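You operate a simulated robot arm through the tools that you are given. There is no shell and no other tool. Be economical: measure what you need, move in short steps, check, and stop when the job is done.

The job below is to be done with a simulated robot arm. You get a single attempt, and the scene is never put back.

JOB
At the grey machine, swap the chuck's holder for the one its teal card names and lock it.
Fine: the old holder goes into the rack's free socket.

It is judged by the outcome, as a careful person would: the job done as asked, and still so three seconds after it is handed in. It fails if anything else is knocked over, pushed out of place, dropped, spilled or broken.

ROBOT AND FRAMES
A 6-joint arm with a four-finger gripper on a trunk, on a base that drives. Base frame: it is fixed to the floor where the robot stands at the start and does not move with it; the origin is under the middle of the robot, x ahead of it, y to its left, z up. Lengths are in m, angles in degrees, forces in N, time in s.
Its first joint turns from -166.0 to 166.0 degrees. Places, roughly: cabinet start button [-1.3, 0.7, 1]; cabinet stop button [-1.3, 0.6, 1.2]; centre button [0.3, 0.7, 0.8]; chuck lever [1.1, 0, 1.1]; drain lever [0.7, -0.3, 0.7]; green panel button [0.3, 0.5, 0.8]; lamp dial [0.2, 1, 0.8]; ledge main switch [-1.2, 0.3, 1]; lower white button [-1.3, 0.4, 1.2]; magnet lever [0.9, 0.1, 0.9]; panel load button [0.3, 0.7, 0.8]; panel stop button [0.3, 0.8, 0.8]; panel x minus button [0.4, 0.7, 0.8]; panel x plus button [0.3, 0.7, 0.8]; panel y minus button [0.4, 0.6, 0.8]; panel y plus button [0.4, 0.6, 0.8]. Payload 3.67 kg.
The tool frame sits at the grasp point between the pads (the TCP): z along the fingers, y along the line on which they close. The tips reach 0.028 m beyond it. The gripper opens to 0.112 m. The gripper's body begins 0.073 m behind the TCP.
Orientation is that of the tool frame in the base frame, as a unit quaternion [x, y, z, w]. With the fingers straight down and closing along the base's y, the tool's x points along the base's -x, its y along +y and its z along -z.

CONTROLS
- The arm moves only by the tool jog_arm. Its argument "plan" is text: rows parted by semicolons, each of 6 numbers parted by spaces: the shift along the tool's x, y, z in m, then the turn, a rotation vector about the tool's x, y, z in degrees. In form: x y z wx wy wz; .... A call has 1 to 12 rows; each row shifts and turns the commanded pose from where the row before left it, along the tool's axes as they then stand. "fingers" is the opening, from 0 (shut) to 1 (fully open), set as the call begins (left out, the last holds). A row lasts 0.2 s, in which the tool goes at most 0.05 m and 8.6 degrees; a call with a longer step from one row to the next is refused whole, and so is a gripper value outside its range. A pose out of reach is approached as far as the arm can. The call stops where the force on the tool passes 40 N (or 10 N more than at its start, if that is more) or the arm is blocked; 0.2 s more then pass. The fingers move at their own pace and stop on an object; they squeeze with about 45 N. The grip force told is the motor's: it shows also when the fingers shut on nothing. Time passes only in rows, and 0.2 s behind the last, so rows that do not move let the fingers close. The reply holds the time, the measured pose of the TCP, the force on the tool along the base axes, the opening and the grip force, in the units named above and with some noise, with the torque about the TCP (base axes, N m) and any sound that the robot's microphone picked up.
- Cameras (640 x 400 px; columns grow to the right, rows downward): "scene" is now at [0.1078, 0.2291, 1.3203]; the picture's right is [0.28, -0.96, -0.00], its down [-0.60, -0.17, -0.78] and it looks along [0.75, 0.22, -0.62] (base axes); focal length 214 px, centre (320, 200). "wrist" rides on the gripper at [0.06, -0.018, -0.104] in the tool frame; the picture's right is [0.29, 0.96, 0.00], its down [-0.80, 0.24, -0.55] and it looks along [-0.53, 0.16, 0.83] (tool axes); focal length 234 px, centre (320, 200). There is no depth. A picture from a camera that has moved, and an enlarged one, comes with that camera's place and axes in the base frame and with its lens. The place of the scene camera against the robot may be out by one fixed shift of up to 0.018 m in any direction.
- capture(camera): a new picture of that camera. The clock stands still meanwhile.
- steer(legs): drives the robot by 1 to 6 legs, each [ahead, left, turn to the left] in m, m and degrees, along the robot's own axes; the way and the turn of a leg run together, so that a leg with both is an arc; at most 1.5 m and 180 degrees a leg. The arm and the cameras ride along, it lands a little off, and it stops where it bumps. It gives what a move gives.
- pan_tilt(pan, tilt): turns the head with the scene camera to pan (to the left, within 143 degrees either way) and tilt (down, from -29 to 69), counted from straight ahead of the robot. It gives what a move gives.
- inspect(camera, box): a new picture of the part [left, top, right, bottom] of that camera's present view, enlarged. The clock stands still meanwhile.
- finish_job(): hands the job in; it is judged then, once.

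Go step by step. Nothing tells you exact positions but the pictures and the camera data: compare them with the known pose of the tool, close in by small moves and look again before you grip or let go. The budget is 120 turns and 90 pictures, counting those below and the enlarged ones. Unless the task says otherwise, let go and move clear before handing in, and close with one line.

The tools are called after "Call:" as a command line: name --argument value ..., lists and objects as JSON in quotes. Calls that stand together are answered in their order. jog_arm: Moves the arm, as the interface text tells. Its arguments: {"type":"object","properties":{"plan":{"type":"string"},"fingers":{"type":"number"}},"required":["plan"]} The other tools are called the same way: steer (legs) drives the base; pan_tilt (pan, tilt) turns the head that bears the scene camera; capture (camera) takes a picture; inspect (camera, box) takes an enlarged picture of a part of a camera's view; finish_job () hands the job in.

At the start:

```text
time_s: 0.0
tool_pos: [0.5331, -0.2728, 0.9992]
tool_rot: [0.001, 1.0, -0.001, 0.0]
force: [-0.7, 0.4, 0.3]
ft_torque: [-0.01, 0.0, -0.01]
grip_width: 0.1121
grip_force: 0.1
robot x, y, heading: [0.0009, -0.0008, 0.2]
head pan, tilt: [16.3, 38.4]
```

scene: 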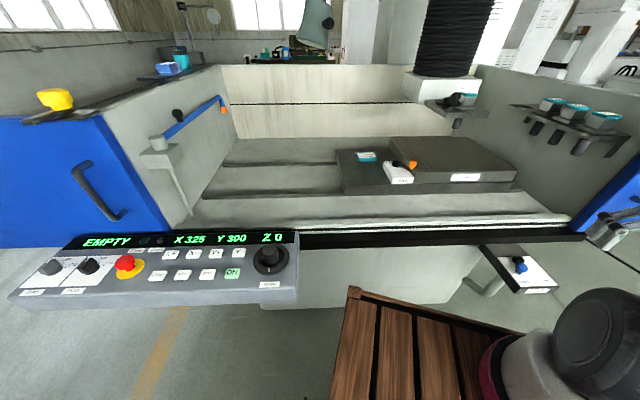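
wrist: 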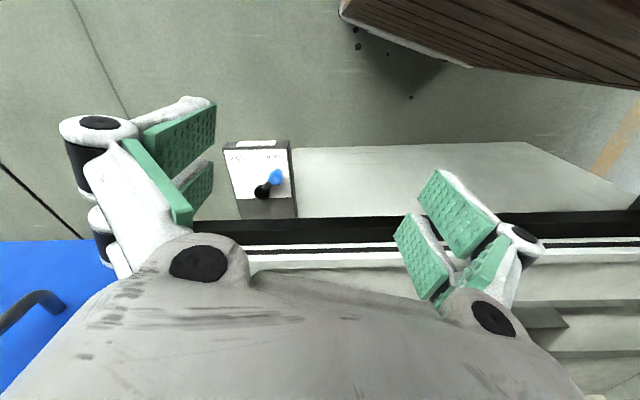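

I see a grey machine tub with a column (black bellows), a spindle/chuck bracket near the top right, a rack with teal-marked holders on the right wall, and a teal card on the table. I'll look closely at each.

Call:
inspect --camera "scene" --box '[490, 80, 640, 174]'

Call:
inspect --camera "scene" --box '[400, 70, 500, 132]'

Call:
inspect --camera "scene" --box '[330, 130, 500, 236]'

```text
4.26 times, centred on (565, 127) of scene
camera zoom: at [0.1078, 0.2291, 1.3203], right [0.28, -0.96, 0.0], down [-0.6, -0.17, -0.78], along [0.75, 0.22, -0.62], focal length 913 px, centre (-723, 511)
```

zoom: 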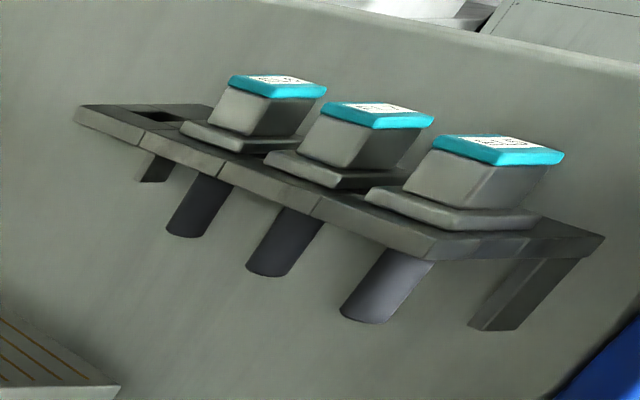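

```text
6.40 times, centred on (450, 101) of scene
camera zoom: at [0.1078, 0.2291, 1.3203], right [0.28, -0.96, 0.0], down [-0.6, -0.17, -0.78], along [0.75, 0.22, -0.62], focal length 1373 px, centre (-512, 834)
```

zoom: 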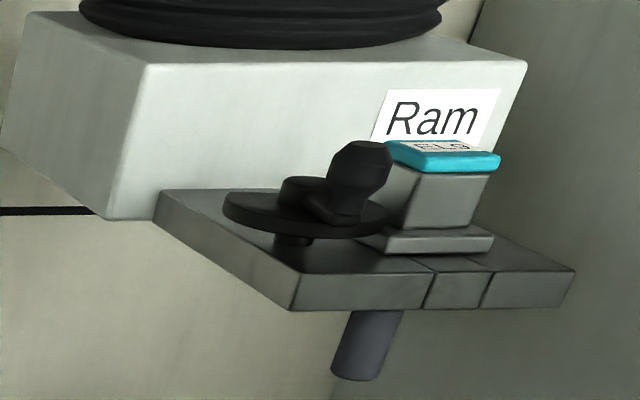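

```text
3.76 times, centred on (415, 183) of scene
camera zoom: at [0.1078, 0.2291, 1.3203], right [0.28, -0.96, 0.0], down [-0.6, -0.17, -0.78], along [0.75, 0.22, -0.62], focal length 807 px, centre (-38, 264)
```

zoom: 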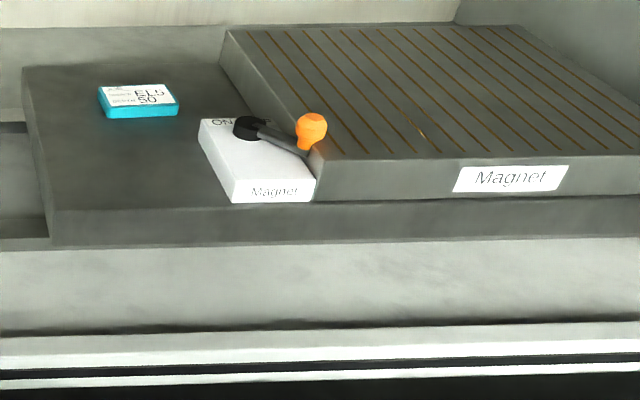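

The teal card lies on the table; I need to read it and the holder labels, and view the other teal item at the back left.

Call:
inspect --camera "scene" --box '[352, 148, 384, 168]'

Call:
inspect --camera "scene" --box '[140, 40, 220, 90]'

Call:
inspect --camera "scene" --box '[535, 92, 631, 132]'

```text
16.00 times, centred on (368, 158) of scene
camera zoom: at [0.1078, 0.2291, 1.3203], right [0.28, -0.96, 0.0], down [-0.6, -0.17, -0.78], along [0.75, 0.22, -0.62], focal length 3432 px, centre (-448, 872)
```

zoom: 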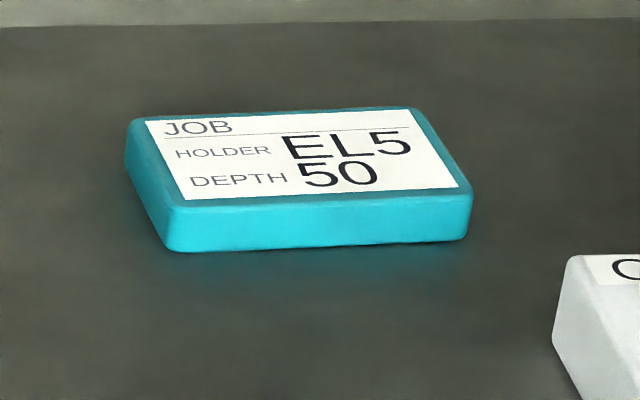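

```text
8.00 times, centred on (180, 65) of scene
camera zoom: at [0.1078, 0.2291, 1.3203], right [0.28, -0.96, 0.0], down [-0.6, -0.17, -0.78], along [0.75, 0.22, -0.62], focal length 1716 px, centre (1440, 1280)
```

zoom: 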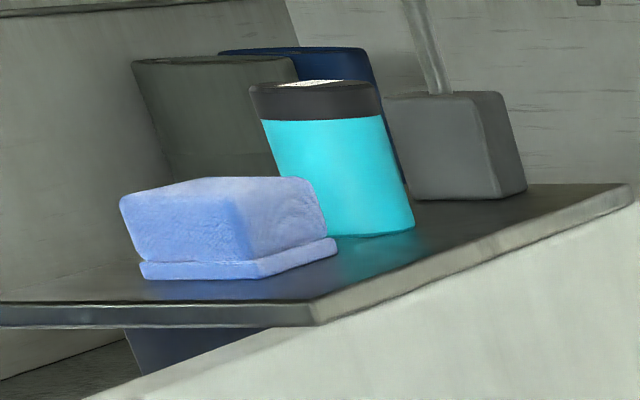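

```text
6.67 times, centred on (583, 112) of scene
camera zoom: at [0.1078, 0.2291, 1.3203], right [0.28, -0.96, 0.0], down [-0.6, -0.17, -0.78], along [0.75, 0.22, -0.62], focal length 1430 px, centre (-1433, 787)
```

zoom: 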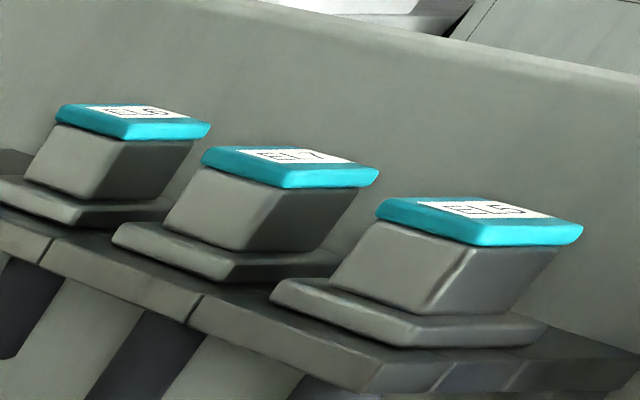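

Card says EL5. I'll check labels at higher zoom.

Call:
inspect --camera "scene" --box '[590, 118, 622, 138]'

Call:
inspect --camera "scene" --box '[540, 94, 572, 114]'

Call:
inspect --camera "scene" --box '[450, 85, 482, 105]'

```text
16.00 times, centred on (606, 128) of scene
camera zoom: at [0.1078, 0.2291, 1.3203], right [0.28, -0.96, 0.0], down [-0.6, -0.17, -0.78], along [0.75, 0.22, -0.62], focal length 3432 px, centre (-4256, 1352)
```

zoom: 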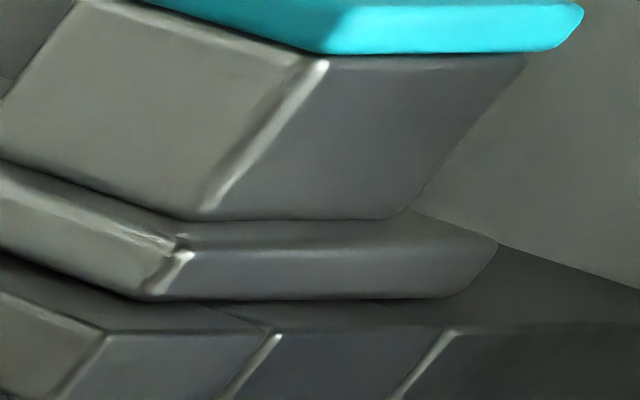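

```text
16.00 times, centred on (556, 104) of scene
camera zoom: at [0.1078, 0.2291, 1.3203], right [0.28, -0.96, 0.0], down [-0.6, -0.17, -0.78], along [0.75, 0.22, -0.62], focal length 3432 px, centre (-3456, 1736)
```

zoom: 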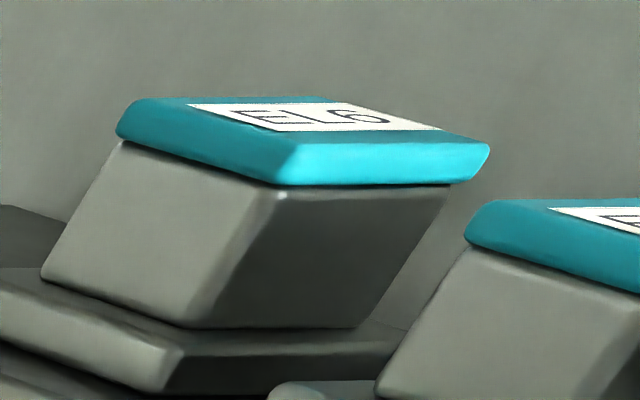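

```text
16.00 times, centred on (466, 95) of scene
camera zoom: at [0.1078, 0.2291, 1.3203], right [0.28, -0.96, 0.0], down [-0.6, -0.17, -0.78], along [0.75, 0.22, -0.62], focal length 3432 px, centre (-2016, 1880)
```

zoom: 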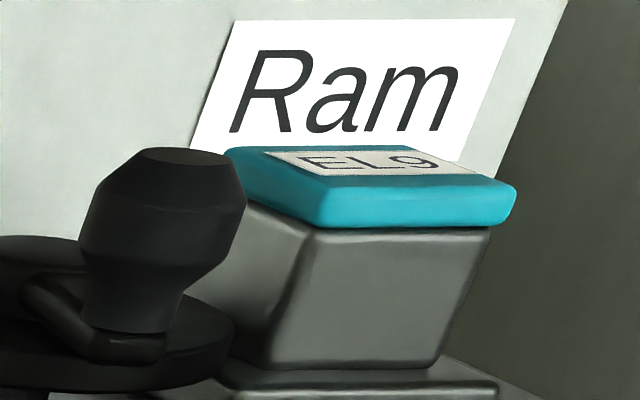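

The card says EL5; the chuck has EL9; rack has free, EL6, EL7, and presumably EL5. Let me look around for obstacles to driving and at the rack from other head angles.

Call:
pan_tilt --pan 0 --tilt 65

Call:
capture --camera "scene"

Call:
pan_tilt --pan -35 --tilt 30

Call:
capture --camera "scene"

```text
time_s: 0.9
tool_pos: [0.5325, -0.2717, 0.9993]
tool_rot: [0.0, 1.0, -0.001, 0.0]
force: [-0.2, 0.0, -0.3]
ft_torque: [0.04, -0.03, 0.0]
grip_width: 0.1121
grip_force: 0.0
robot x, y, heading: [-0.0008, -0.0015, 0.1]
head pan, tilt: [0.0, 65.0]
```

```text
78 pictures are left
camera scene: at [0.086, 0.2049, 1.2857], right [0.0, -1.0, 0.0], down [-0.91, 0.0, -0.42], along [0.42, 0.0, -0.91], focal length 214 px, centre (320, 200)
```

scene: 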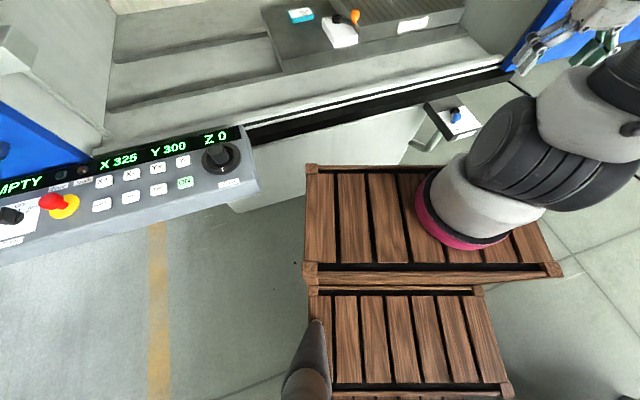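

```text
time_s: 1.9
tool_pos: [0.5318, -0.2725, 1.0001]
tool_rot: [-0.001, 1.0, -0.001, 0.001]
force: [-0.7, -0.3, 0.9]
ft_torque: [-0.01, -0.01, 0.01]
grip_width: 0.1121
grip_force: 0.1
robot x, y, heading: [0.0005, 0.0017, 0.2]
head pan, tilt: [-35.0, 30.0]
```

```text
77 pictures are left
camera scene: at [0.0993, 0.153, 1.3332], right [-0.57, -0.82, 0.0], down [-0.41, 0.29, -0.87], along [0.71, -0.5, -0.5], focal length 214 px, centre (320, 200)
```

scene: 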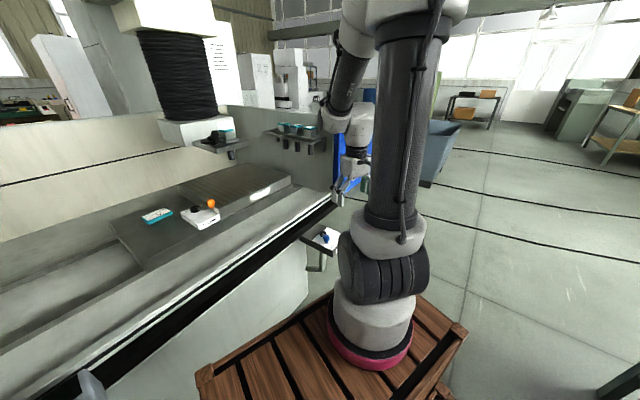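

The wood crate is the robot's own deck. I'll raise the arm, then drive a bit ahead and right in small legs, and look with the wrist camera.

Call:
jog_arm --plan "0 0 -0.05 0 0 0; 0 0 -0.05 0 0 0; 0 0 -0.05 0 0 0; 0 0 -0.05 0 0 0; 0 0 -0.05 0 0 0; 0 0 -0.05 0 0 0"

Call:
steer --legs '[[0.1, -0.15, 0]]'

Call:
capture --camera "scene"

Call:
capture --camera "wrist"

```text
time_s: 3.3
tool_pos: [0.5311, -0.273, 1.2993]
tool_rot: [0.001, 1.0, 0.0, 0.0]
force: [0.6, -0.2, -0.2]
ft_torque: [0.05, -0.01, -0.01]
grip_width: 0.112
grip_force: 0.2
robot x, y, heading: [0.0003, 0.0014, -0.4]
head pan, tilt: [-35.0, 30.0]
```

```text
time_s: 4.8
tool_pos: [0.6374, -0.4235, 1.2989]
tool_rot: [0.0, 1.0, 0.0, 0.0]
force: [-0.4, 0.5, 0.0]
ft_torque: [0.01, 0.0, -0.02]
grip_width: 0.1121
grip_force: 0.0
robot x, y, heading: [0.1046, -0.1501, -0.0]
head pan, tilt: [-35.0, 30.0]
```

```text
76 pictures are left
camera scene: at [0.2034, 0.0025, 1.3333], right [-0.57, -0.82, 0.0], down [-0.41, 0.29, -0.87], along [0.71, -0.5, -0.5], focal length 214 px, centre (320, 200)
```

scene: 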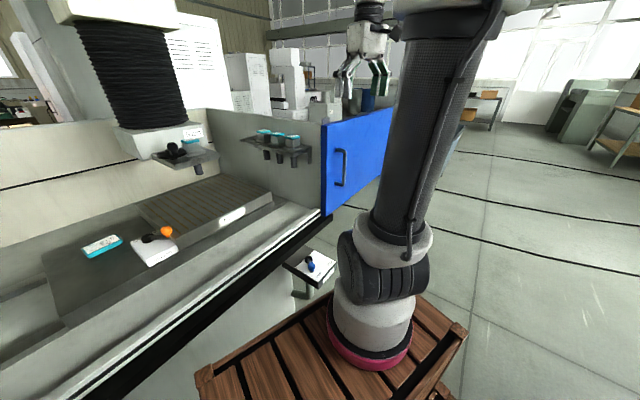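

```text
75 pictures are left
camera wrist: at [0.575, -0.4409, 1.4023], right [-0.29, 0.96, 0.0], down [0.8, 0.24, 0.55], along [0.53, 0.16, -0.83], focal length 234 px, centre (320, 200)
```

wrist: 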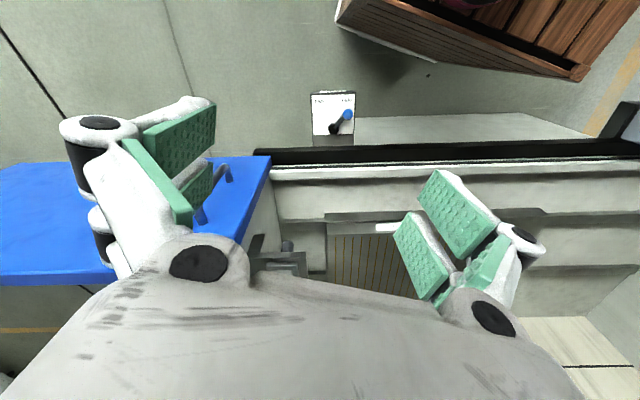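

Now I'll zoom the new scene view to triangulate the chuck and rack.

Call:
inspect --camera "scene" --box '[136, 114, 232, 174]'

Call:
inspect --camera "scene" --box '[232, 114, 328, 174]'

```text
6.67 times, centred on (184, 144) of scene
camera zoom: at [0.2034, 0.0025, 1.3333], right [-0.57, -0.82, 0.0], down [-0.41, 0.29, -0.87], along [0.71, -0.5, -0.5], focal length 1430 px, centre (1227, 573)
```

zoom: 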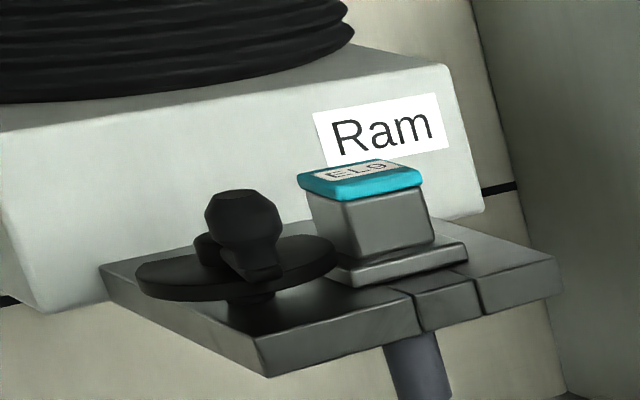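

```text
6.67 times, centred on (280, 144) of scene
camera zoom: at [0.2034, 0.0025, 1.3333], right [-0.57, -0.82, 0.0], down [-0.41, 0.29, -0.87], along [0.71, -0.5, -0.5], focal length 1430 px, centre (587, 573)
```

zoom: 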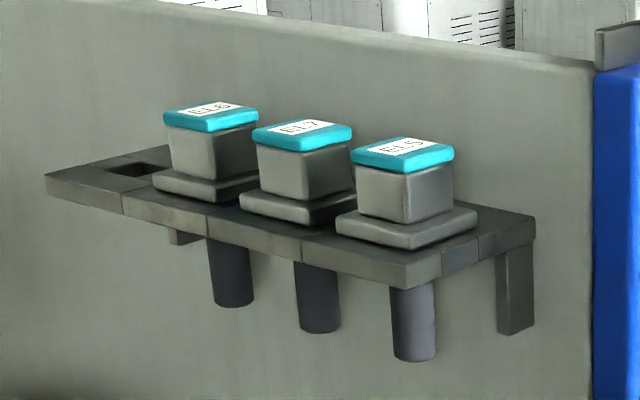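

The machine stands about 18° turned from me: EL9 near (1.10, -0.06, 1.13), EL5 near (0.975, -0.41, 1.13), free socket near (1.20, -0.32). I'll turn to align with it.

Call:
steer --legs '[[0, -0.1, 18]]'

Call:
pan_tilt --pan 0 --tilt 60

Call:
capture --camera "scene"

Call:
capture --camera "wrist"

```text
time_s: 6.2
tool_pos: [0.7088, -0.3406, 1.2992]
tool_rot: [-0.156, 0.988, 0.0, -0.001]
force: [-0.2, 0.6, -0.2]
ft_torque: [-0.01, 0.01, -0.02]
grip_width: 0.112
grip_force: 0.1
robot x, y, heading: [0.1189, -0.2419, 18.0]
head pan, tilt: [-35.0, 30.0]
```

```text
time_s: 7.2
tool_pos: [0.7089, -0.3405, 1.2997]
tool_rot: [-0.156, 0.988, 0.0, 0.001]
force: [-1.3, 0.1, -0.9]
ft_torque: [0.01, -0.01, 0.04]
grip_width: 0.1121
grip_force: 0.2
robot x, y, heading: [0.1166, -0.2443, 18.1]
head pan, tilt: [0.0, 60.0]
```

```text
72 pictures are left
camera scene: at [0.1403, -0.0227, 1.2912], right [0.31, -0.95, 0.0], down [-0.82, -0.27, -0.5], along [0.48, 0.15, -0.87], focal length 214 px, centre (320, 200)
```

scene: 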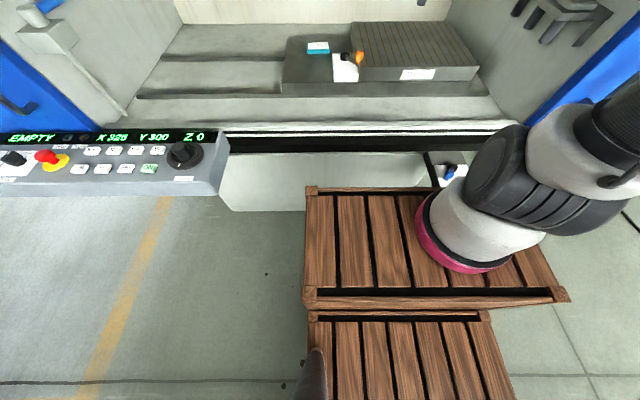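

```text
71 pictures are left
camera wrist: at [0.6567, -0.3748, 1.4023], right [-0.57, 0.82, 0.0], down [0.68, 0.47, 0.55], along [0.46, 0.32, -0.83], focal length 234 px, centre (320, 200)
```

wrist: 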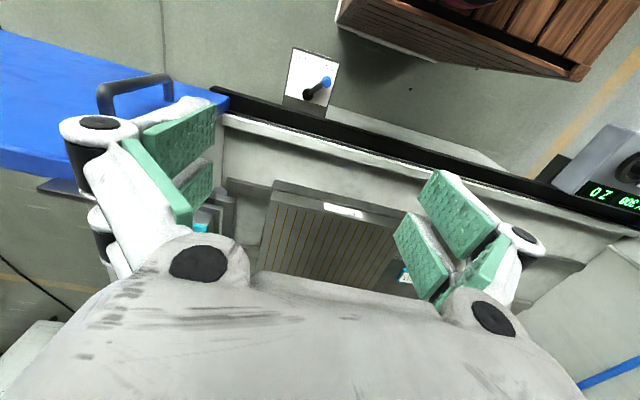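

Heading is roughly aligned. I'll move the tool up over the area ahead of the rack to see it from above.

Call:
jog_arm --plan "0 0 -0.04 0 0 0; -0.04 -0.02 -0.01 0 0 0; -0.04 -0.02 0 0 0 0; -0.04 -0.02 0 0 0 0; -0.04 -0.02 0 0 0 0"

Call:
capture --camera "wrist"

Call:
pan_tilt --pan -10 --tilt 25

Call:
capture --camera "scene"

```text
time_s: 8.4
tool_pos: [0.8848, -0.3698, 1.3511]
tool_rot: [-0.156, 0.988, -0.001, 0.001]
force: [-1.0, 1.0, 2.1]
ft_torque: [0.0, -0.1, 0.01]
grip_width: 0.1119
grip_force: 0.0
robot x, y, heading: [0.117, -0.2438, 18.2]
head pan, tilt: [0.0, 60.0]
```

```text
70 pictures are left
camera wrist: at [0.8319, -0.4033, 1.4548], right [-0.57, 0.82, 0.0], down [0.68, 0.47, 0.56], along [0.46, 0.31, -0.83], focal length 234 px, centre (320, 200)
```

wrist: 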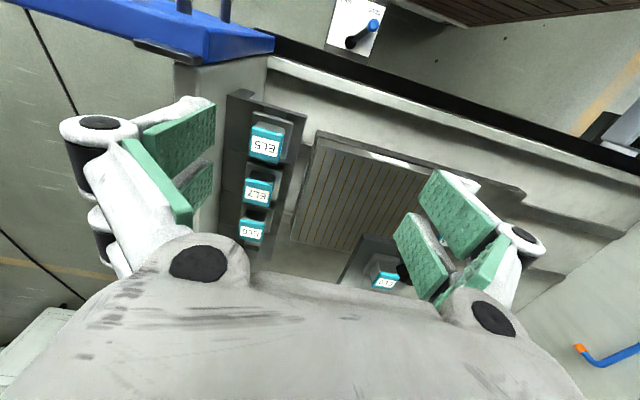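

```text
time_s: 9.5
tool_pos: [0.8851, -0.369, 1.351]
tool_rot: [-0.155, 0.988, 0.0, 0.001]
force: [-0.3, 0.1, -0.1]
ft_torque: [0.04, 0.01, 0.04]
grip_width: 0.1121
grip_force: 0.0
robot x, y, heading: [0.1189, -0.245, 17.7]
head pan, tilt: [-10.0, 25.0]
```

```text
69 pictures are left
camera scene: at [0.1681, -0.0305, 1.3412], right [0.14, -0.99, 0.0], down [-0.42, -0.06, -0.91], along [0.9, 0.13, -0.42], focal length 214 px, centre (320, 200)
```

scene: 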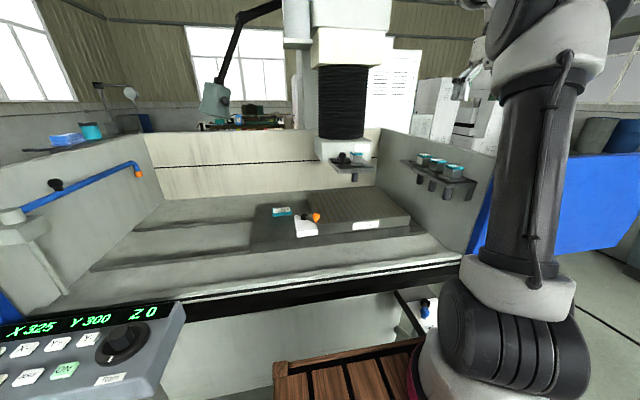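

Clear top view of the rack. Zooming to measure.

Call:
inspect --camera "wrist" --box '[200, 80, 360, 280]'

Call:
inspect --camera "wrist" --box '[330, 220, 450, 295]'

Call:
inspect --camera "scene" --box '[320, 130, 480, 220]'

```text
2.00 times, centred on (280, 180) of wrist
camera zoom: at [0.8322, -0.4033, 1.454], right [-0.57, 0.82, 0.0], down [0.68, 0.47, 0.55], along [0.46, 0.32, -0.83], focal length 468 px, centre (400, 240)
```

zoom: 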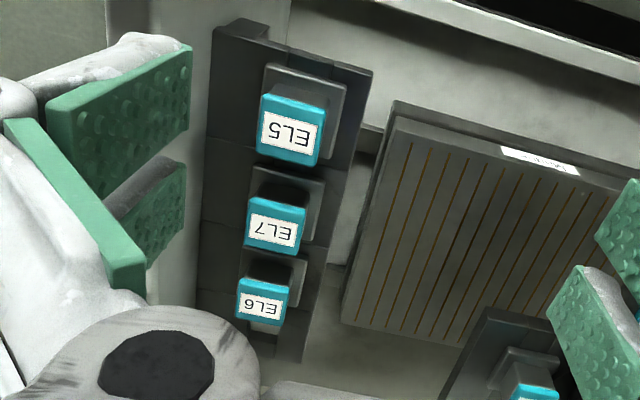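

```text
5.33 times, centred on (390, 258) of wrist
camera zoom: at [0.8322, -0.4033, 1.454], right [-0.57, 0.82, 0.0], down [0.68, 0.47, 0.55], along [0.46, 0.32, -0.83], focal length 1249 px, centre (-53, -107)
```

zoom: 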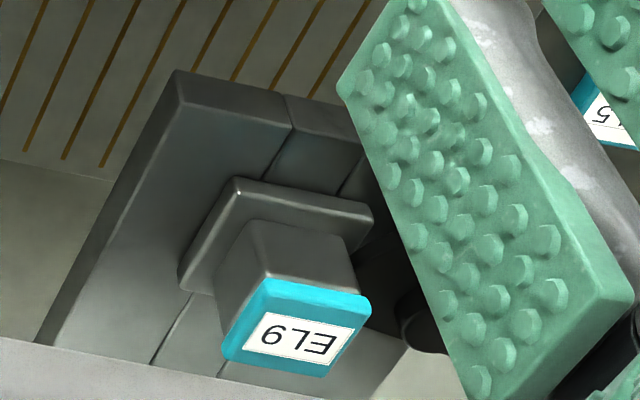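

```text
4.00 times, centred on (400, 175) of scene
camera zoom: at [0.1681, -0.0305, 1.3412], right [0.14, -0.99, 0.0], down [-0.42, -0.06, -0.91], along [0.9, 0.13, -0.42], focal length 858 px, centre (0, 300)
```

zoom: 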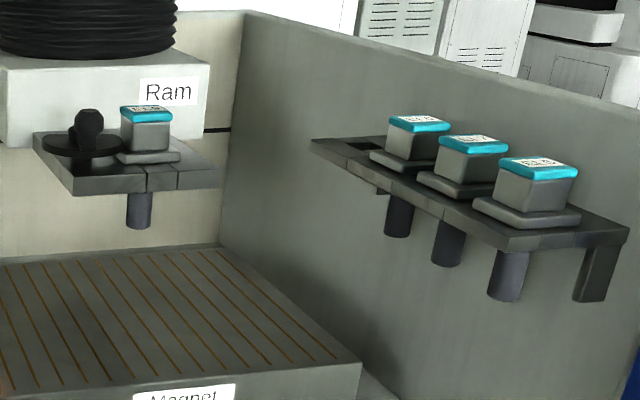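

Machine yaw ≈18.4°, both labels face the robot, so no turning of holders is needed. Next I view the lever from above.

Call:
jog_arm --plan "-0.025 0.04 0 0 0 0; -0.025 0.04 0 0 0 0; -0.025 0.04 0 0 0 0; -0.025 0.04 0 0 0 0; -0.025 0.04 0 0 0 0; -0.025 0.04 0 0 0 0"

Call:
capture --camera "wrist"

```text
time_s: 10.9
tool_pos: [0.9547, -0.0954, 1.3508]
tool_rot: [-0.155, 0.988, 0.001, 0.001]
force: [-0.6, -1.5, 1.2]
ft_torque: [0.07, -0.04, 0.02]
grip_width: 0.112
grip_force: 0.1
robot x, y, heading: [0.1187, -0.2446, 18.0]
head pan, tilt: [-10.0, 25.0]
```

```text
65 pictures are left
camera wrist: at [0.903, -0.1289, 1.4534], right [-0.57, 0.82, 0.0], down [0.68, 0.47, 0.56], along [0.46, 0.31, -0.83], focal length 234 px, centre (320, 200)
```

wrist: 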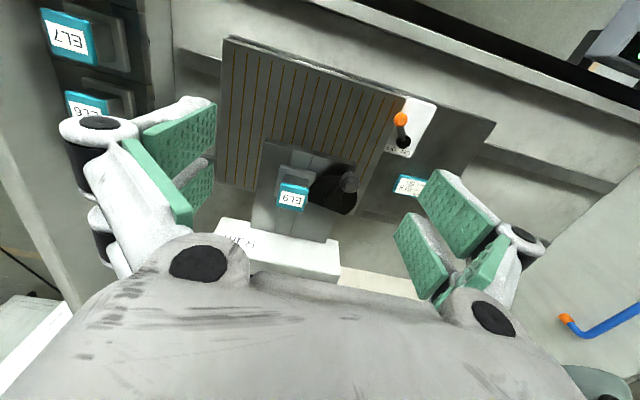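

Call:
inspect --camera "wrist" --box '[240, 130, 384, 220]'

Call:
inspect --camera "wrist" --box '[200, 120, 392, 240]'

```text
4.44 times, centred on (312, 175) of wrist
camera zoom: at [0.903, -0.1289, 1.4534], right [-0.57, 0.82, 0.0], down [0.68, 0.47, 0.56], along [0.46, 0.31, -0.83], focal length 1041 px, centre (356, 311)
```

zoom: 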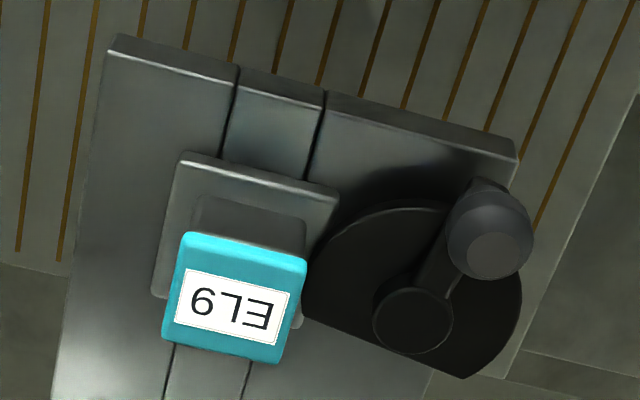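

```text
3.33 times, centred on (296, 180) of wrist
camera zoom: at [0.903, -0.1289, 1.4534], right [-0.57, 0.82, 0.0], down [0.68, 0.47, 0.56], along [0.46, 0.31, -0.83], focal length 781 px, centre (400, 267)
```

zoom: 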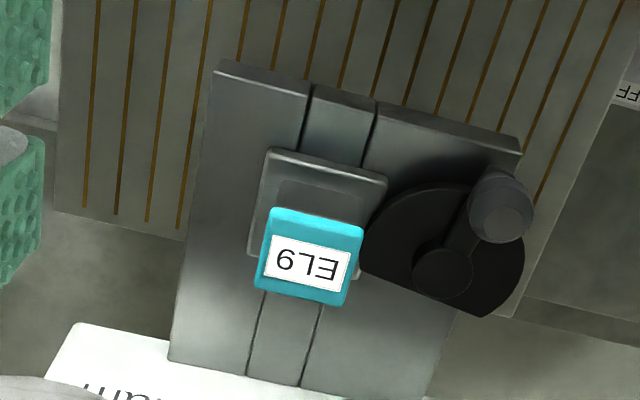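

The lever carries a half-disc that overlaps the holder's flange; turning the knob clockwise (from front towards left) frees it. I'll go over the knob (≈1.034, 0.02) and look again.

Call:
jog_arm --plan "-0.028 0.021 -0.0 0 0 0; -0.028 0.021 0 0 0 0; -0.028 0.021 0.02 0 0 0; -0.027 0.021 0.03 0 0 0; 0 0 0.03 0 0 0" --fingers 0.6

Call:
capture --camera "wrist"

Call:
inspect --camera "wrist" --box '[200, 100, 440, 250]'

```text
time_s: 12.1
tool_pos: [1.0046, 0.0149, 1.2401]
tool_rot: [-0.155, 0.988, -0.001, 0.0]
force: [-0.4, -0.5, 0.6]
ft_torque: [0.0, -0.03, 0.0]
grip_width: 0.0672
grip_force: 0.1
out of reach, approached as far as the arm can: row 1, 2, 3, 4
robot x, y, heading: [0.1176, -0.2427, 17.7]
head pan, tilt: [-10.0, 25.0]
```

```text
62 pictures are left
camera wrist: at [0.9525, -0.0196, 1.3426], right [-0.57, 0.82, 0.0], down [0.68, 0.47, 0.55], along [0.46, 0.32, -0.83], focal length 234 px, centre (320, 200)
```

wrist: 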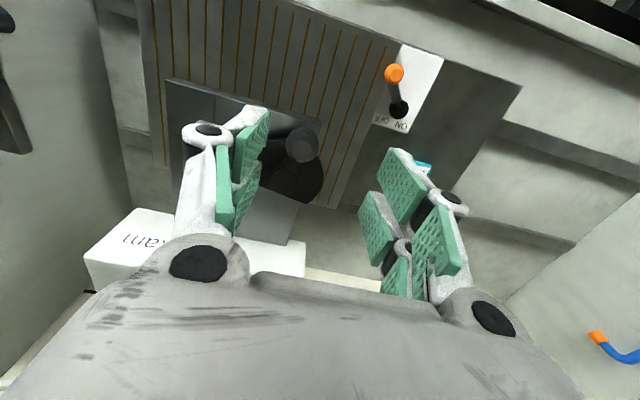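

```text
2.67 times, centred on (320, 175) of wrist
camera zoom: at [0.9525, -0.0196, 1.3426], right [-0.57, 0.82, 0.0], down [0.68, 0.47, 0.55], along [0.46, 0.32, -0.83], focal length 624 px, centre (320, 267)
```

zoom: 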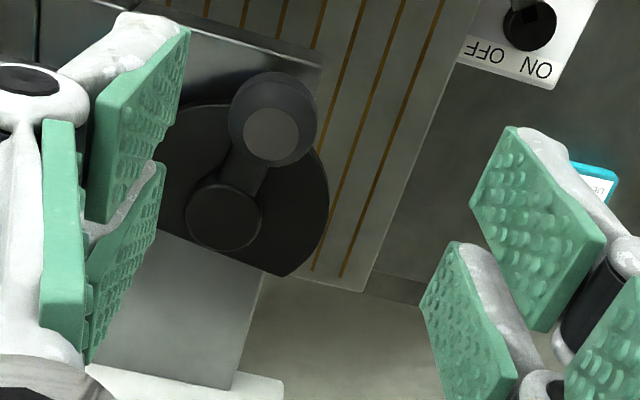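

The arm is at its reach limit here, so I'll pull the tool back, shift the base right and then ahead, watching clearance to the drain bracket.

Call:
jog_arm --plan "0.04 0 -0.02 0 0 0; 0.045 0 -0.02 0 0 0; 0.045 0 -0.01 0 0 0; 0.045 0 0 0 0 0; 0.045 0 0 0 0 0; 0.045 0 0 0 0 0"

Call:
steer --legs '[[0, -0.3, 0]]'

Call:
pan_tilt --pan -15 --tilt 62

Call:
capture --camera "scene"

```text
time_s: 13.5
tool_pos: [0.7538, -0.0724, 1.2888]
tool_rot: [-0.155, 0.988, 0.001, -0.001]
force: [0.6, 1.0, -0.6]
ft_torque: [-0.02, 0.08, 0.02]
grip_width: 0.0672
grip_force: 0.1
robot x, y, heading: [0.1175, -0.2427, 18.2]
head pan, tilt: [-10.0, 25.0]
```

```text
time_s: 15.5
tool_pos: [0.8465, -0.3599, 1.2905]
tool_rot: [-0.157, 0.988, 0.0, 0.0]
force: [-1.6, 0.2, 0.1]
ft_torque: [0.0, 0.01, 0.02]
grip_width: 0.0669
grip_force: 0.1
robot x, y, heading: [0.2143, -0.5308, 18.3]
head pan, tilt: [-10.0, 25.0]
```

```text
time_s: 16.6
tool_pos: [0.8478, -0.3595, 1.2889]
tool_rot: [-0.157, 0.988, -0.001, 0.0]
force: [-0.1, 0.4, -0.5]
ft_torque: [-0.02, 0.0, -0.04]
grip_width: 0.0674
grip_force: 0.0
robot x, y, heading: [0.212, -0.5365, 17.8]
head pan, tilt: [-15.0, 62.0]
```

```text
60 pictures are left
camera scene: at [0.2348, -0.3296, 1.2889], right [0.05, -1.0, 0.0], down [-0.88, -0.05, -0.47], along [0.47, 0.03, -0.88], focal length 214 px, centre (320, 200)
```

scene: 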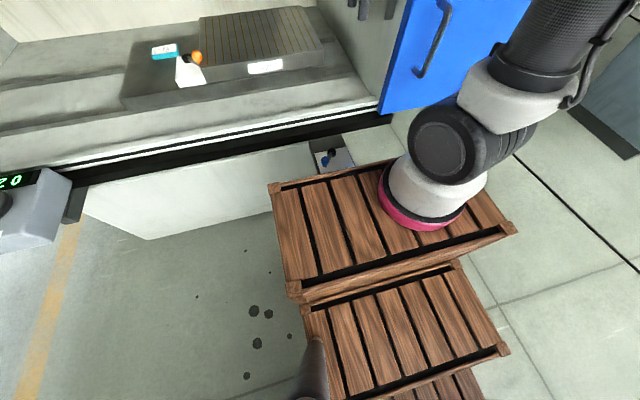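

Gap from deck to drain bracket is about 0.12 m. I'll advance 0.08 and test reach to the knob.

Call:
steer --legs '[[0.08, 0, 0]]'

Call:
capture --camera "scene"

```text
time_s: 17.6
tool_pos: [0.924, -0.3358, 1.2898]
tool_rot: [-0.156, 0.988, 0.0, 0.0]
force: [1.0, -0.3, 0.7]
ft_torque: [0.04, 0.0, -0.02]
grip_width: 0.067
grip_force: 0.1
robot x, y, heading: [0.2877, -0.5105, 18.1]
head pan, tilt: [-15.0, 62.0]
```

```text
59 pictures are left
camera scene: at [0.311, -0.3049, 1.2889], right [0.05, -1.0, 0.0], down [-0.88, -0.05, -0.47], along [0.47, 0.02, -0.88], focal length 214 px, centre (320, 200)
```

scene: 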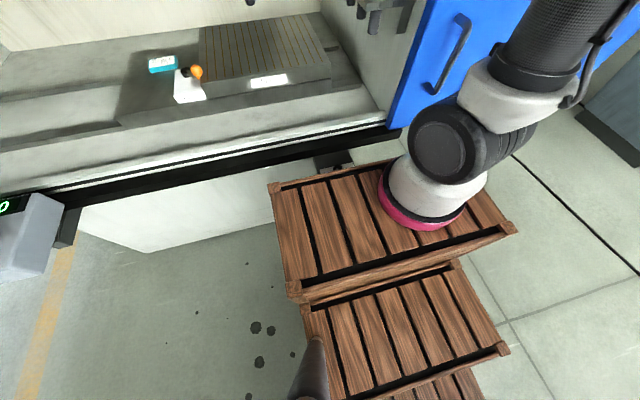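

I'll move over the knob at z 1.24 to check reach.

Call:
jog_arm --plan "-0.0303 0.043 0 0 0 0; -0.0303 0.043 0 0 0 0; -0.0303 0.043 0.01 0 0 0; -0.0303 0.043 0.01 0 0 0; -0.0303 0.043 0.01 0 0 0; -0.0303 0.043 0.01 0 0 0; -0.0303 0.043 0.01 0 0 0; 0 0 0 0 0 0"

Call:
capture --camera "wrist"

```text
refused: row 1 steps farther than a row can; nothing moved
```

```text
58 pictures are left
camera wrist: at [0.8709, -0.3701, 1.3922], right [-0.57, 0.82, 0.0], down [0.68, 0.47, 0.55], along [0.46, 0.32, -0.83], focal length 234 px, centre (320, 200)
```

wrist: 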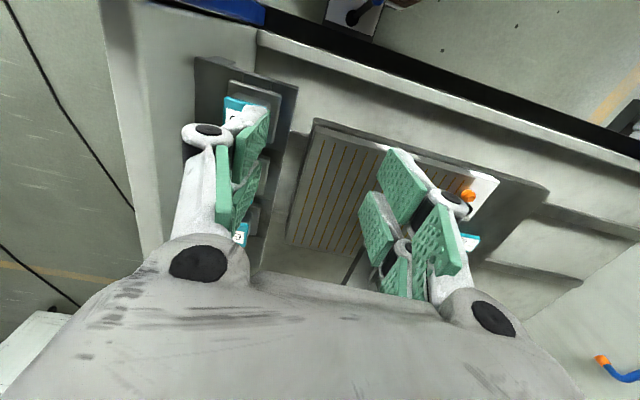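

The step was slightly too long; I'll split it into smaller rows.

Call:
jog_arm --plan "-0.0265 0.0375 0 0 0 0; -0.0265 0.0375 0 0 0 0; -0.0265 0.0375 0.01 0 0 0; -0.0265 0.0375 0.01 0 0 0; -0.0265 0.0375 0.01 0 0 0; -0.0265 0.0375 0.01 0 0 0; -0.0265 0.0375 0.01 0 0 0; -0.0265 0.0375 0 0 0 0; 0 0 0 0 0 0"

Call:
capture --camera "wrist"

```text
time_s: 19.6
tool_pos: [1.0207, 0.0062, 1.2331]
tool_rot: [-0.157, 0.988, 0.0, 0.0]
force: [-0.6, -0.7, 1.4]
ft_torque: [0.05, -0.03, 0.01]
grip_width: 0.0674
grip_force: 0.1
out of reach, approached as far as the arm can: row 8
robot x, y, heading: [0.287, -0.5056, 18.1]
head pan, tilt: [-15.0, 62.0]
```

```text
57 pictures are left
camera wrist: at [0.9683, -0.028, 1.3368], right [-0.57, 0.82, 0.0], down [0.68, 0.47, 0.55], along [0.46, 0.32, -0.83], focal length 234 px, centre (320, 200)
```

wrist: 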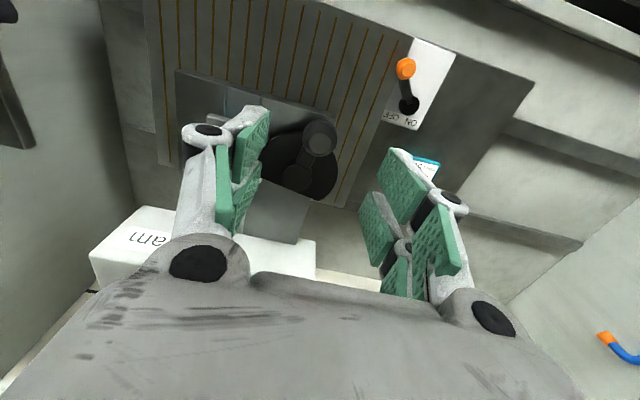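

Reach is tight here for the lever's swing, so I'll shift the base 0.3 m left for the lever work (the tool stays high and clear).

Call:
steer --legs '[[0, 0.28, 0]]'

Call:
jog_arm --plan "0 -0.045 0 0 0 0; 0 -0.045 0 0 0 0; 0 -0.045 0 0 0 0; 0 -0.045 0 0 0 0; 0 -0.045 0 0 0 0; 0 -0.04 0 0 0 0; 0 0 0 0 0 0"

Call:
capture --camera "wrist"

```text
time_s: 21.6
tool_pos: [0.9342, 0.2731, 1.2333]
tool_rot: [-0.155, 0.988, 0.001, 0.001]
force: [-0.8, 0.8, 0.3]
ft_torque: [0.01, 0.02, 0.02]
grip_width: 0.0671
grip_force: 0.0
robot x, y, heading: [0.2014, -0.2425, 18.0]
head pan, tilt: [-15.0, 62.0]
```

```text
time_s: 23.2
tool_pos: [1.0135, 0.0164, 1.2327]
tool_rot: [-0.156, 0.988, 0.0, 0.0]
force: [-0.1, 0.1, 0.2]
ft_torque: [0.01, -0.02, -0.01]
grip_width: 0.0669
grip_force: 0.1
robot x, y, heading: [0.2003, -0.2413, 18.0]
head pan, tilt: [-15.0, 62.0]
```

```text
56 pictures are left
camera wrist: at [0.9614, -0.017, 1.3363], right [-0.57, 0.82, 0.0], down [0.69, 0.47, 0.55], along [0.46, 0.31, -0.83], focal length 234 px, centre (320, 200)
```

wrist: 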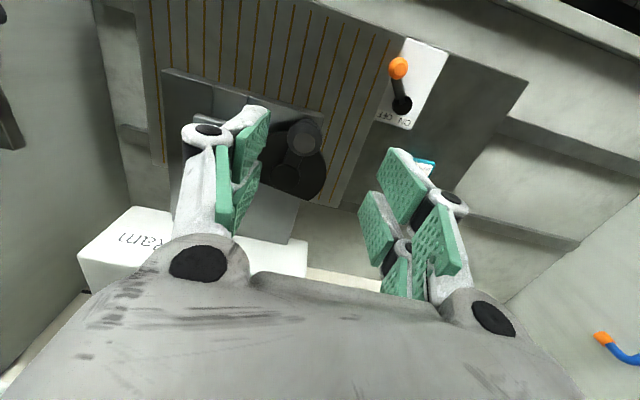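

Knob near (1.027, 0.013). I align and lower partway, then check from the side.

Call:
jog_arm --plan "-0.0065 -0.0035 0.02 0 0 5; -0.0065 -0.0025 0.02 0 0 5; 0 0 0.015 0 0 0; 0 0 0 0 0 0" --fingers 0.55

Call:
pan_tilt --pan 0 --tilt 15

Call:
capture --camera "scene"

Call:
capture --camera "wrist"

```text
time_s: 24.2
tool_pos: [1.0287, 0.0186, 1.1775]
tool_rot: [-0.069, 0.998, 0.0, 0.0]
force: [0.0, 0.6, 0.1]
ft_torque: [-0.04, 0.02, -0.02]
grip_width: 0.0617
grip_force: 0.0
robot x, y, heading: [0.1999, -0.2383, 18.1]
head pan, tilt: [-15.0, 62.0]
```

```text
time_s: 25.3
tool_pos: [1.0287, 0.0181, 1.1789]
tool_rot: [-0.068, 0.998, 0.0, 0.0]
force: [1.1, -0.4, -0.4]
ft_torque: [-0.01, 0.03, 0.06]
grip_width: 0.0616
grip_force: 0.2
robot x, y, heading: [0.2021, -0.2411, 17.9]
head pan, tilt: [0.0, 15.0]
```

```text
55 pictures are left
camera scene: at [0.2494, -0.011, 1.3574], right [0.31, -0.95, 0.0], down [-0.25, -0.08, -0.97], along [0.92, 0.3, -0.26], focal length 214 px, centre (320, 200)
```

scene: 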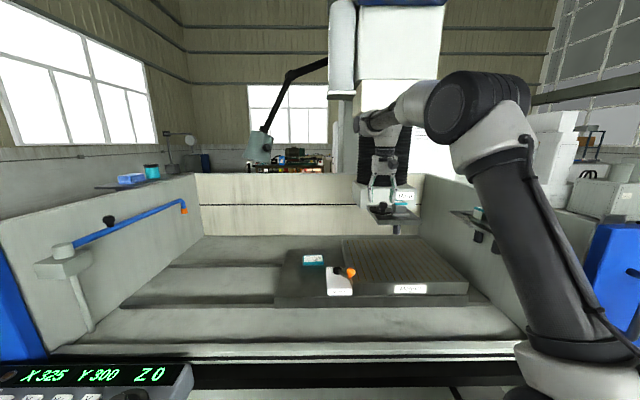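

```text
54 pictures are left
camera wrist: at [0.9715, -0.0064, 1.2816], right [-0.42, 0.91, 0.0], down [0.76, 0.35, 0.55], along [0.5, 0.23, -0.83], focal length 234 px, centre (320, 200)
```

wrist: 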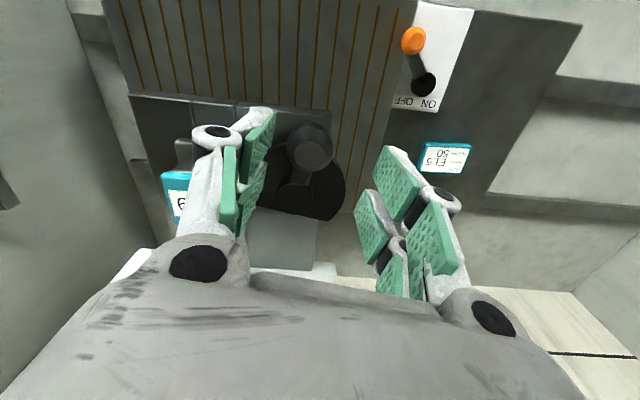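

Call:
inspect --camera "scene" --box '[344, 140, 440, 240]'

```text
4.00 times, centred on (392, 190) of scene
camera zoom: at [0.2494, -0.011, 1.3574], right [0.31, -0.95, 0.0], down [-0.25, -0.08, -0.97], along [0.92, 0.3, -0.26], focal length 858 px, centre (32, 240)
```

zoom: 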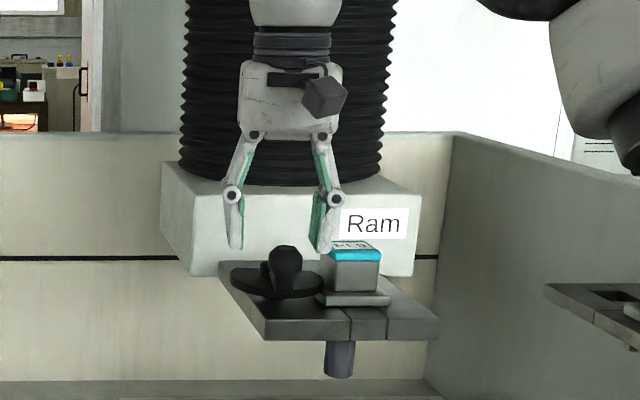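

Knob is at about (1.017, 0.008), top z≈1.154. I correct and lower to TCP z≈1.156, then close on it.

Call:
jog_arm --plan "0.0065 -0.0043 0 0 0 0; 0.0065 -0.0043 0 0 0 0; 0 0 0.01 0 0 0; 0 0 0.012 0 0 0; 0 0 0 0 0 0"

Call:
capture --camera "wrist"

Call:
inspect --camera "scene" --box '[352, 170, 432, 230]'

```text
time_s: 26.5
tool_pos: [1.0175, 0.0082, 1.1559]
tool_rot: [-0.069, 0.998, 0.0, 0.001]
force: [-0.8, -1.0, 0.4]
ft_torque: [0.03, 0.01, 0.0]
grip_width: 0.0616
grip_force: 0.0
robot x, y, heading: [0.2041, -0.2373, 17.7]
head pan, tilt: [0.0, 15.0]
```

```text
52 pictures are left
camera wrist: at [0.9603, -0.0164, 1.2587], right [-0.42, 0.91, 0.0], down [0.76, 0.35, 0.55], along [0.5, 0.23, -0.83], focal length 234 px, centre (320, 200)
```

wrist: 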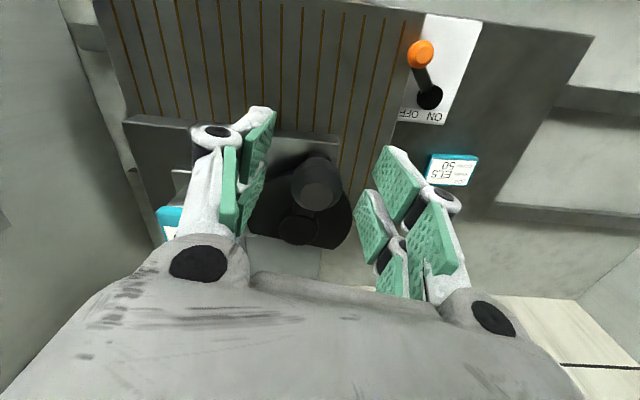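

```text
6.67 times, centred on (392, 200) of scene
camera zoom: at [0.2494, -0.011, 1.3575], right [0.31, -0.95, 0.0], down [-0.25, -0.08, -0.97], along [0.92, 0.3, -0.26], focal length 1430 px, centre (-160, 200)
```

zoom: 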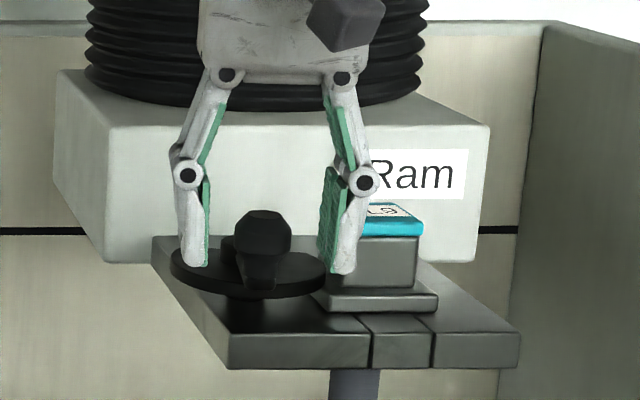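

The knob sits between the pads. Closing on it.

Call:
jog_arm --plan "0 0 0 0 0 0; 0 0 0 0 0 0; 0 0 0 0 0 0" --fingers 0

Call:
capture --camera "wrist"

```text
time_s: 27.3
tool_pos: [1.0175, 0.0084, 1.1551]
tool_rot: [-0.069, 0.998, 0.0, 0.0]
force: [-1.4, -0.9, -1.9]
ft_torque: [0.04, -0.03, 0.01]
grip_width: 0.0287
grip_force: 45.2
robot x, y, heading: [0.2012, -0.2404, 17.8]
head pan, tilt: [0.0, 15.0]
```

```text
50 pictures are left
camera wrist: at [0.9603, -0.0163, 1.2587], right [-0.42, 0.91, 0.0], down [0.76, 0.35, 0.55], along [0.5, 0.23, -0.83], focal length 234 px, centre (320, 200)
```

wrist: 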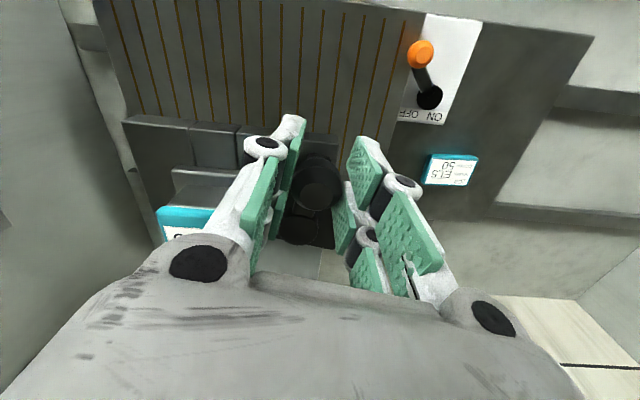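

Gripped (0.029 m). Swinging the lever clockwise by 32° first.

Call:
jog_arm --plan "-0.0005 0.0074 0 0 0 8; -0.0005 0.0074 0 0 0 8; -0.0005 0.0074 0 0 0 8; -0.0005 0.0074 0 0 0 8; 0 0 0 0 0 0"

Call:
capture --camera "wrist"

```text
time_s: 28.5
tool_pos: [1.0225, 0.0377, 1.1548]
tool_rot: [0.21, 0.978, 0.0, 0.0]
force: [-9.4, 5.3, 2.2]
ft_torque: [-0.17, -0.42, 0.1]
grip_width: 0.0291
grip_force: 45.1
robot x, y, heading: [0.2015, -0.2408, 17.8]
head pan, tilt: [0.0, 15.0]
```

```text
49 pictures are left
camera wrist: at [0.959, 0.0472, 1.2586], right [0.13, 0.99, 0.0], down [0.83, -0.11, 0.55], along [0.55, -0.07, -0.83], focal length 234 px, centre (320, 200)
```

wrist: 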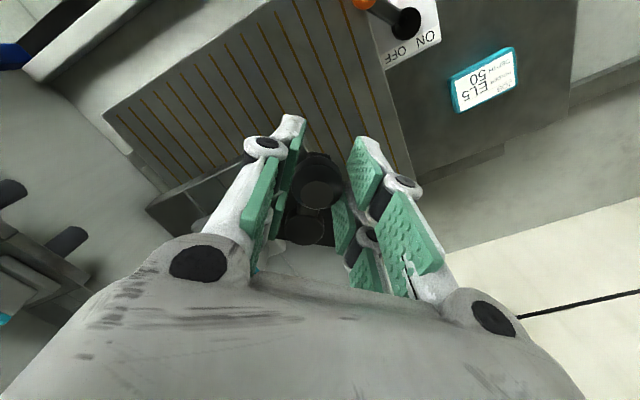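

Lever moves freely; slight outward pull so I'll use a slightly larger radius and continue.

Call:
jog_arm --plan "0.0003 0.0078 0 0 0 8; 0.0000 0.0078 0 0 0 8; -0.0003 0.0078 0 0 0 8; -0.0005 0.0078 0 0 0 8; 0 0 0 0 0 0"

Call:
capture --camera "wrist"

```text
time_s: 29.7
tool_pos: [1.0403, 0.0628, 1.1541]
tool_rot: [0.471, 0.882, 0.0, 0.0]
force: [-17.6, 19.9, 11.7]
ft_torque: [0.78, 0.57, 0.02]
grip_width: 0.0287
grip_force: 45.4
robot x, y, heading: [0.2048, -0.2389, 17.7]
head pan, tilt: [0.0, 15.0]
```

```text
48 pictures are left
camera wrist: at [0.991, 0.1043, 1.2585], right [0.64, 0.77, 0.0], down [0.64, -0.53, 0.55], along [0.43, -0.35, -0.83], focal length 234 px, centre (320, 200)
```

wrist: 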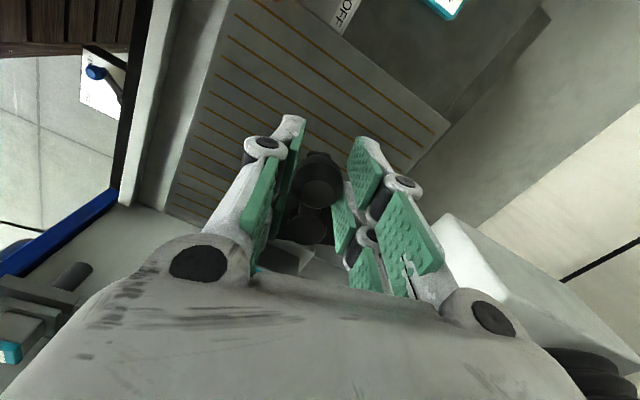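

About 72° turned; there's some outward strain, so I relax outward a couple mm and check the force.

Call:
jog_arm --plan "0.0015 0 -0.0005 0 0 0; 0.0015 0 -0.0005 0 0 0; 0 0 0 0 0 0"

```text
time_s: 30.5
tool_pos: [1.0403, 0.0635, 1.1549]
tool_rot: [0.471, 0.882, -0.002, 0.001]
force: [-9.3, 3.4, -1.2]
ft_torque: [0.32, 0.31, -0.29]
grip_width: 0.029
grip_force: 45.1
robot x, y, heading: [0.2039, -0.2397, 18.0]
head pan, tilt: [0.0, 15.0]
```

Call:
jog_arm --plan "0.0002 0.0081 0 0 0 8; 0.0002 0.0081 0 0 0 8; 0 0 0 0 0 0"

Call:
inspect --camera "scene" --box '[352, 170, 432, 230]'

```text
time_s: 31.3
tool_pos: [1.0558, 0.0715, 1.1558]
tool_rot: [0.589, 0.808, 0.001, 0.0]
force: [-3.5, 8.9, 4.6]
ft_torque: [-0.55, -0.18, -0.09]
grip_width: 0.029
grip_force: 45.3
robot x, y, heading: [0.2033, -0.2406, 17.7]
head pan, tilt: [0.0, 15.0]
```

```text
6.67 times, centred on (392, 200) of scene
camera zoom: at [0.249, -0.0105, 1.3574], right [0.31, -0.95, 0.0], down [-0.25, -0.08, -0.97], along [0.92, 0.3, -0.26], focal length 1430 px, centre (-160, 200)
```

zoom: 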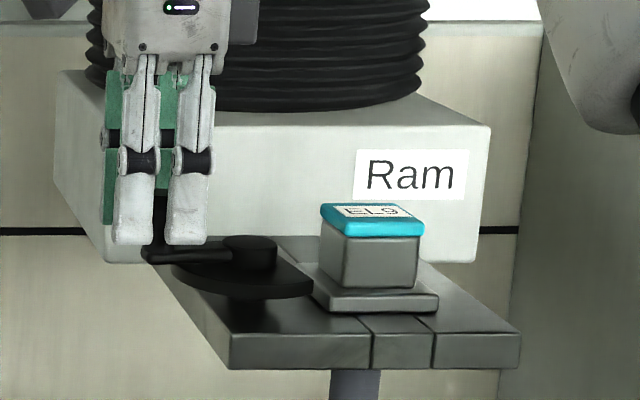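

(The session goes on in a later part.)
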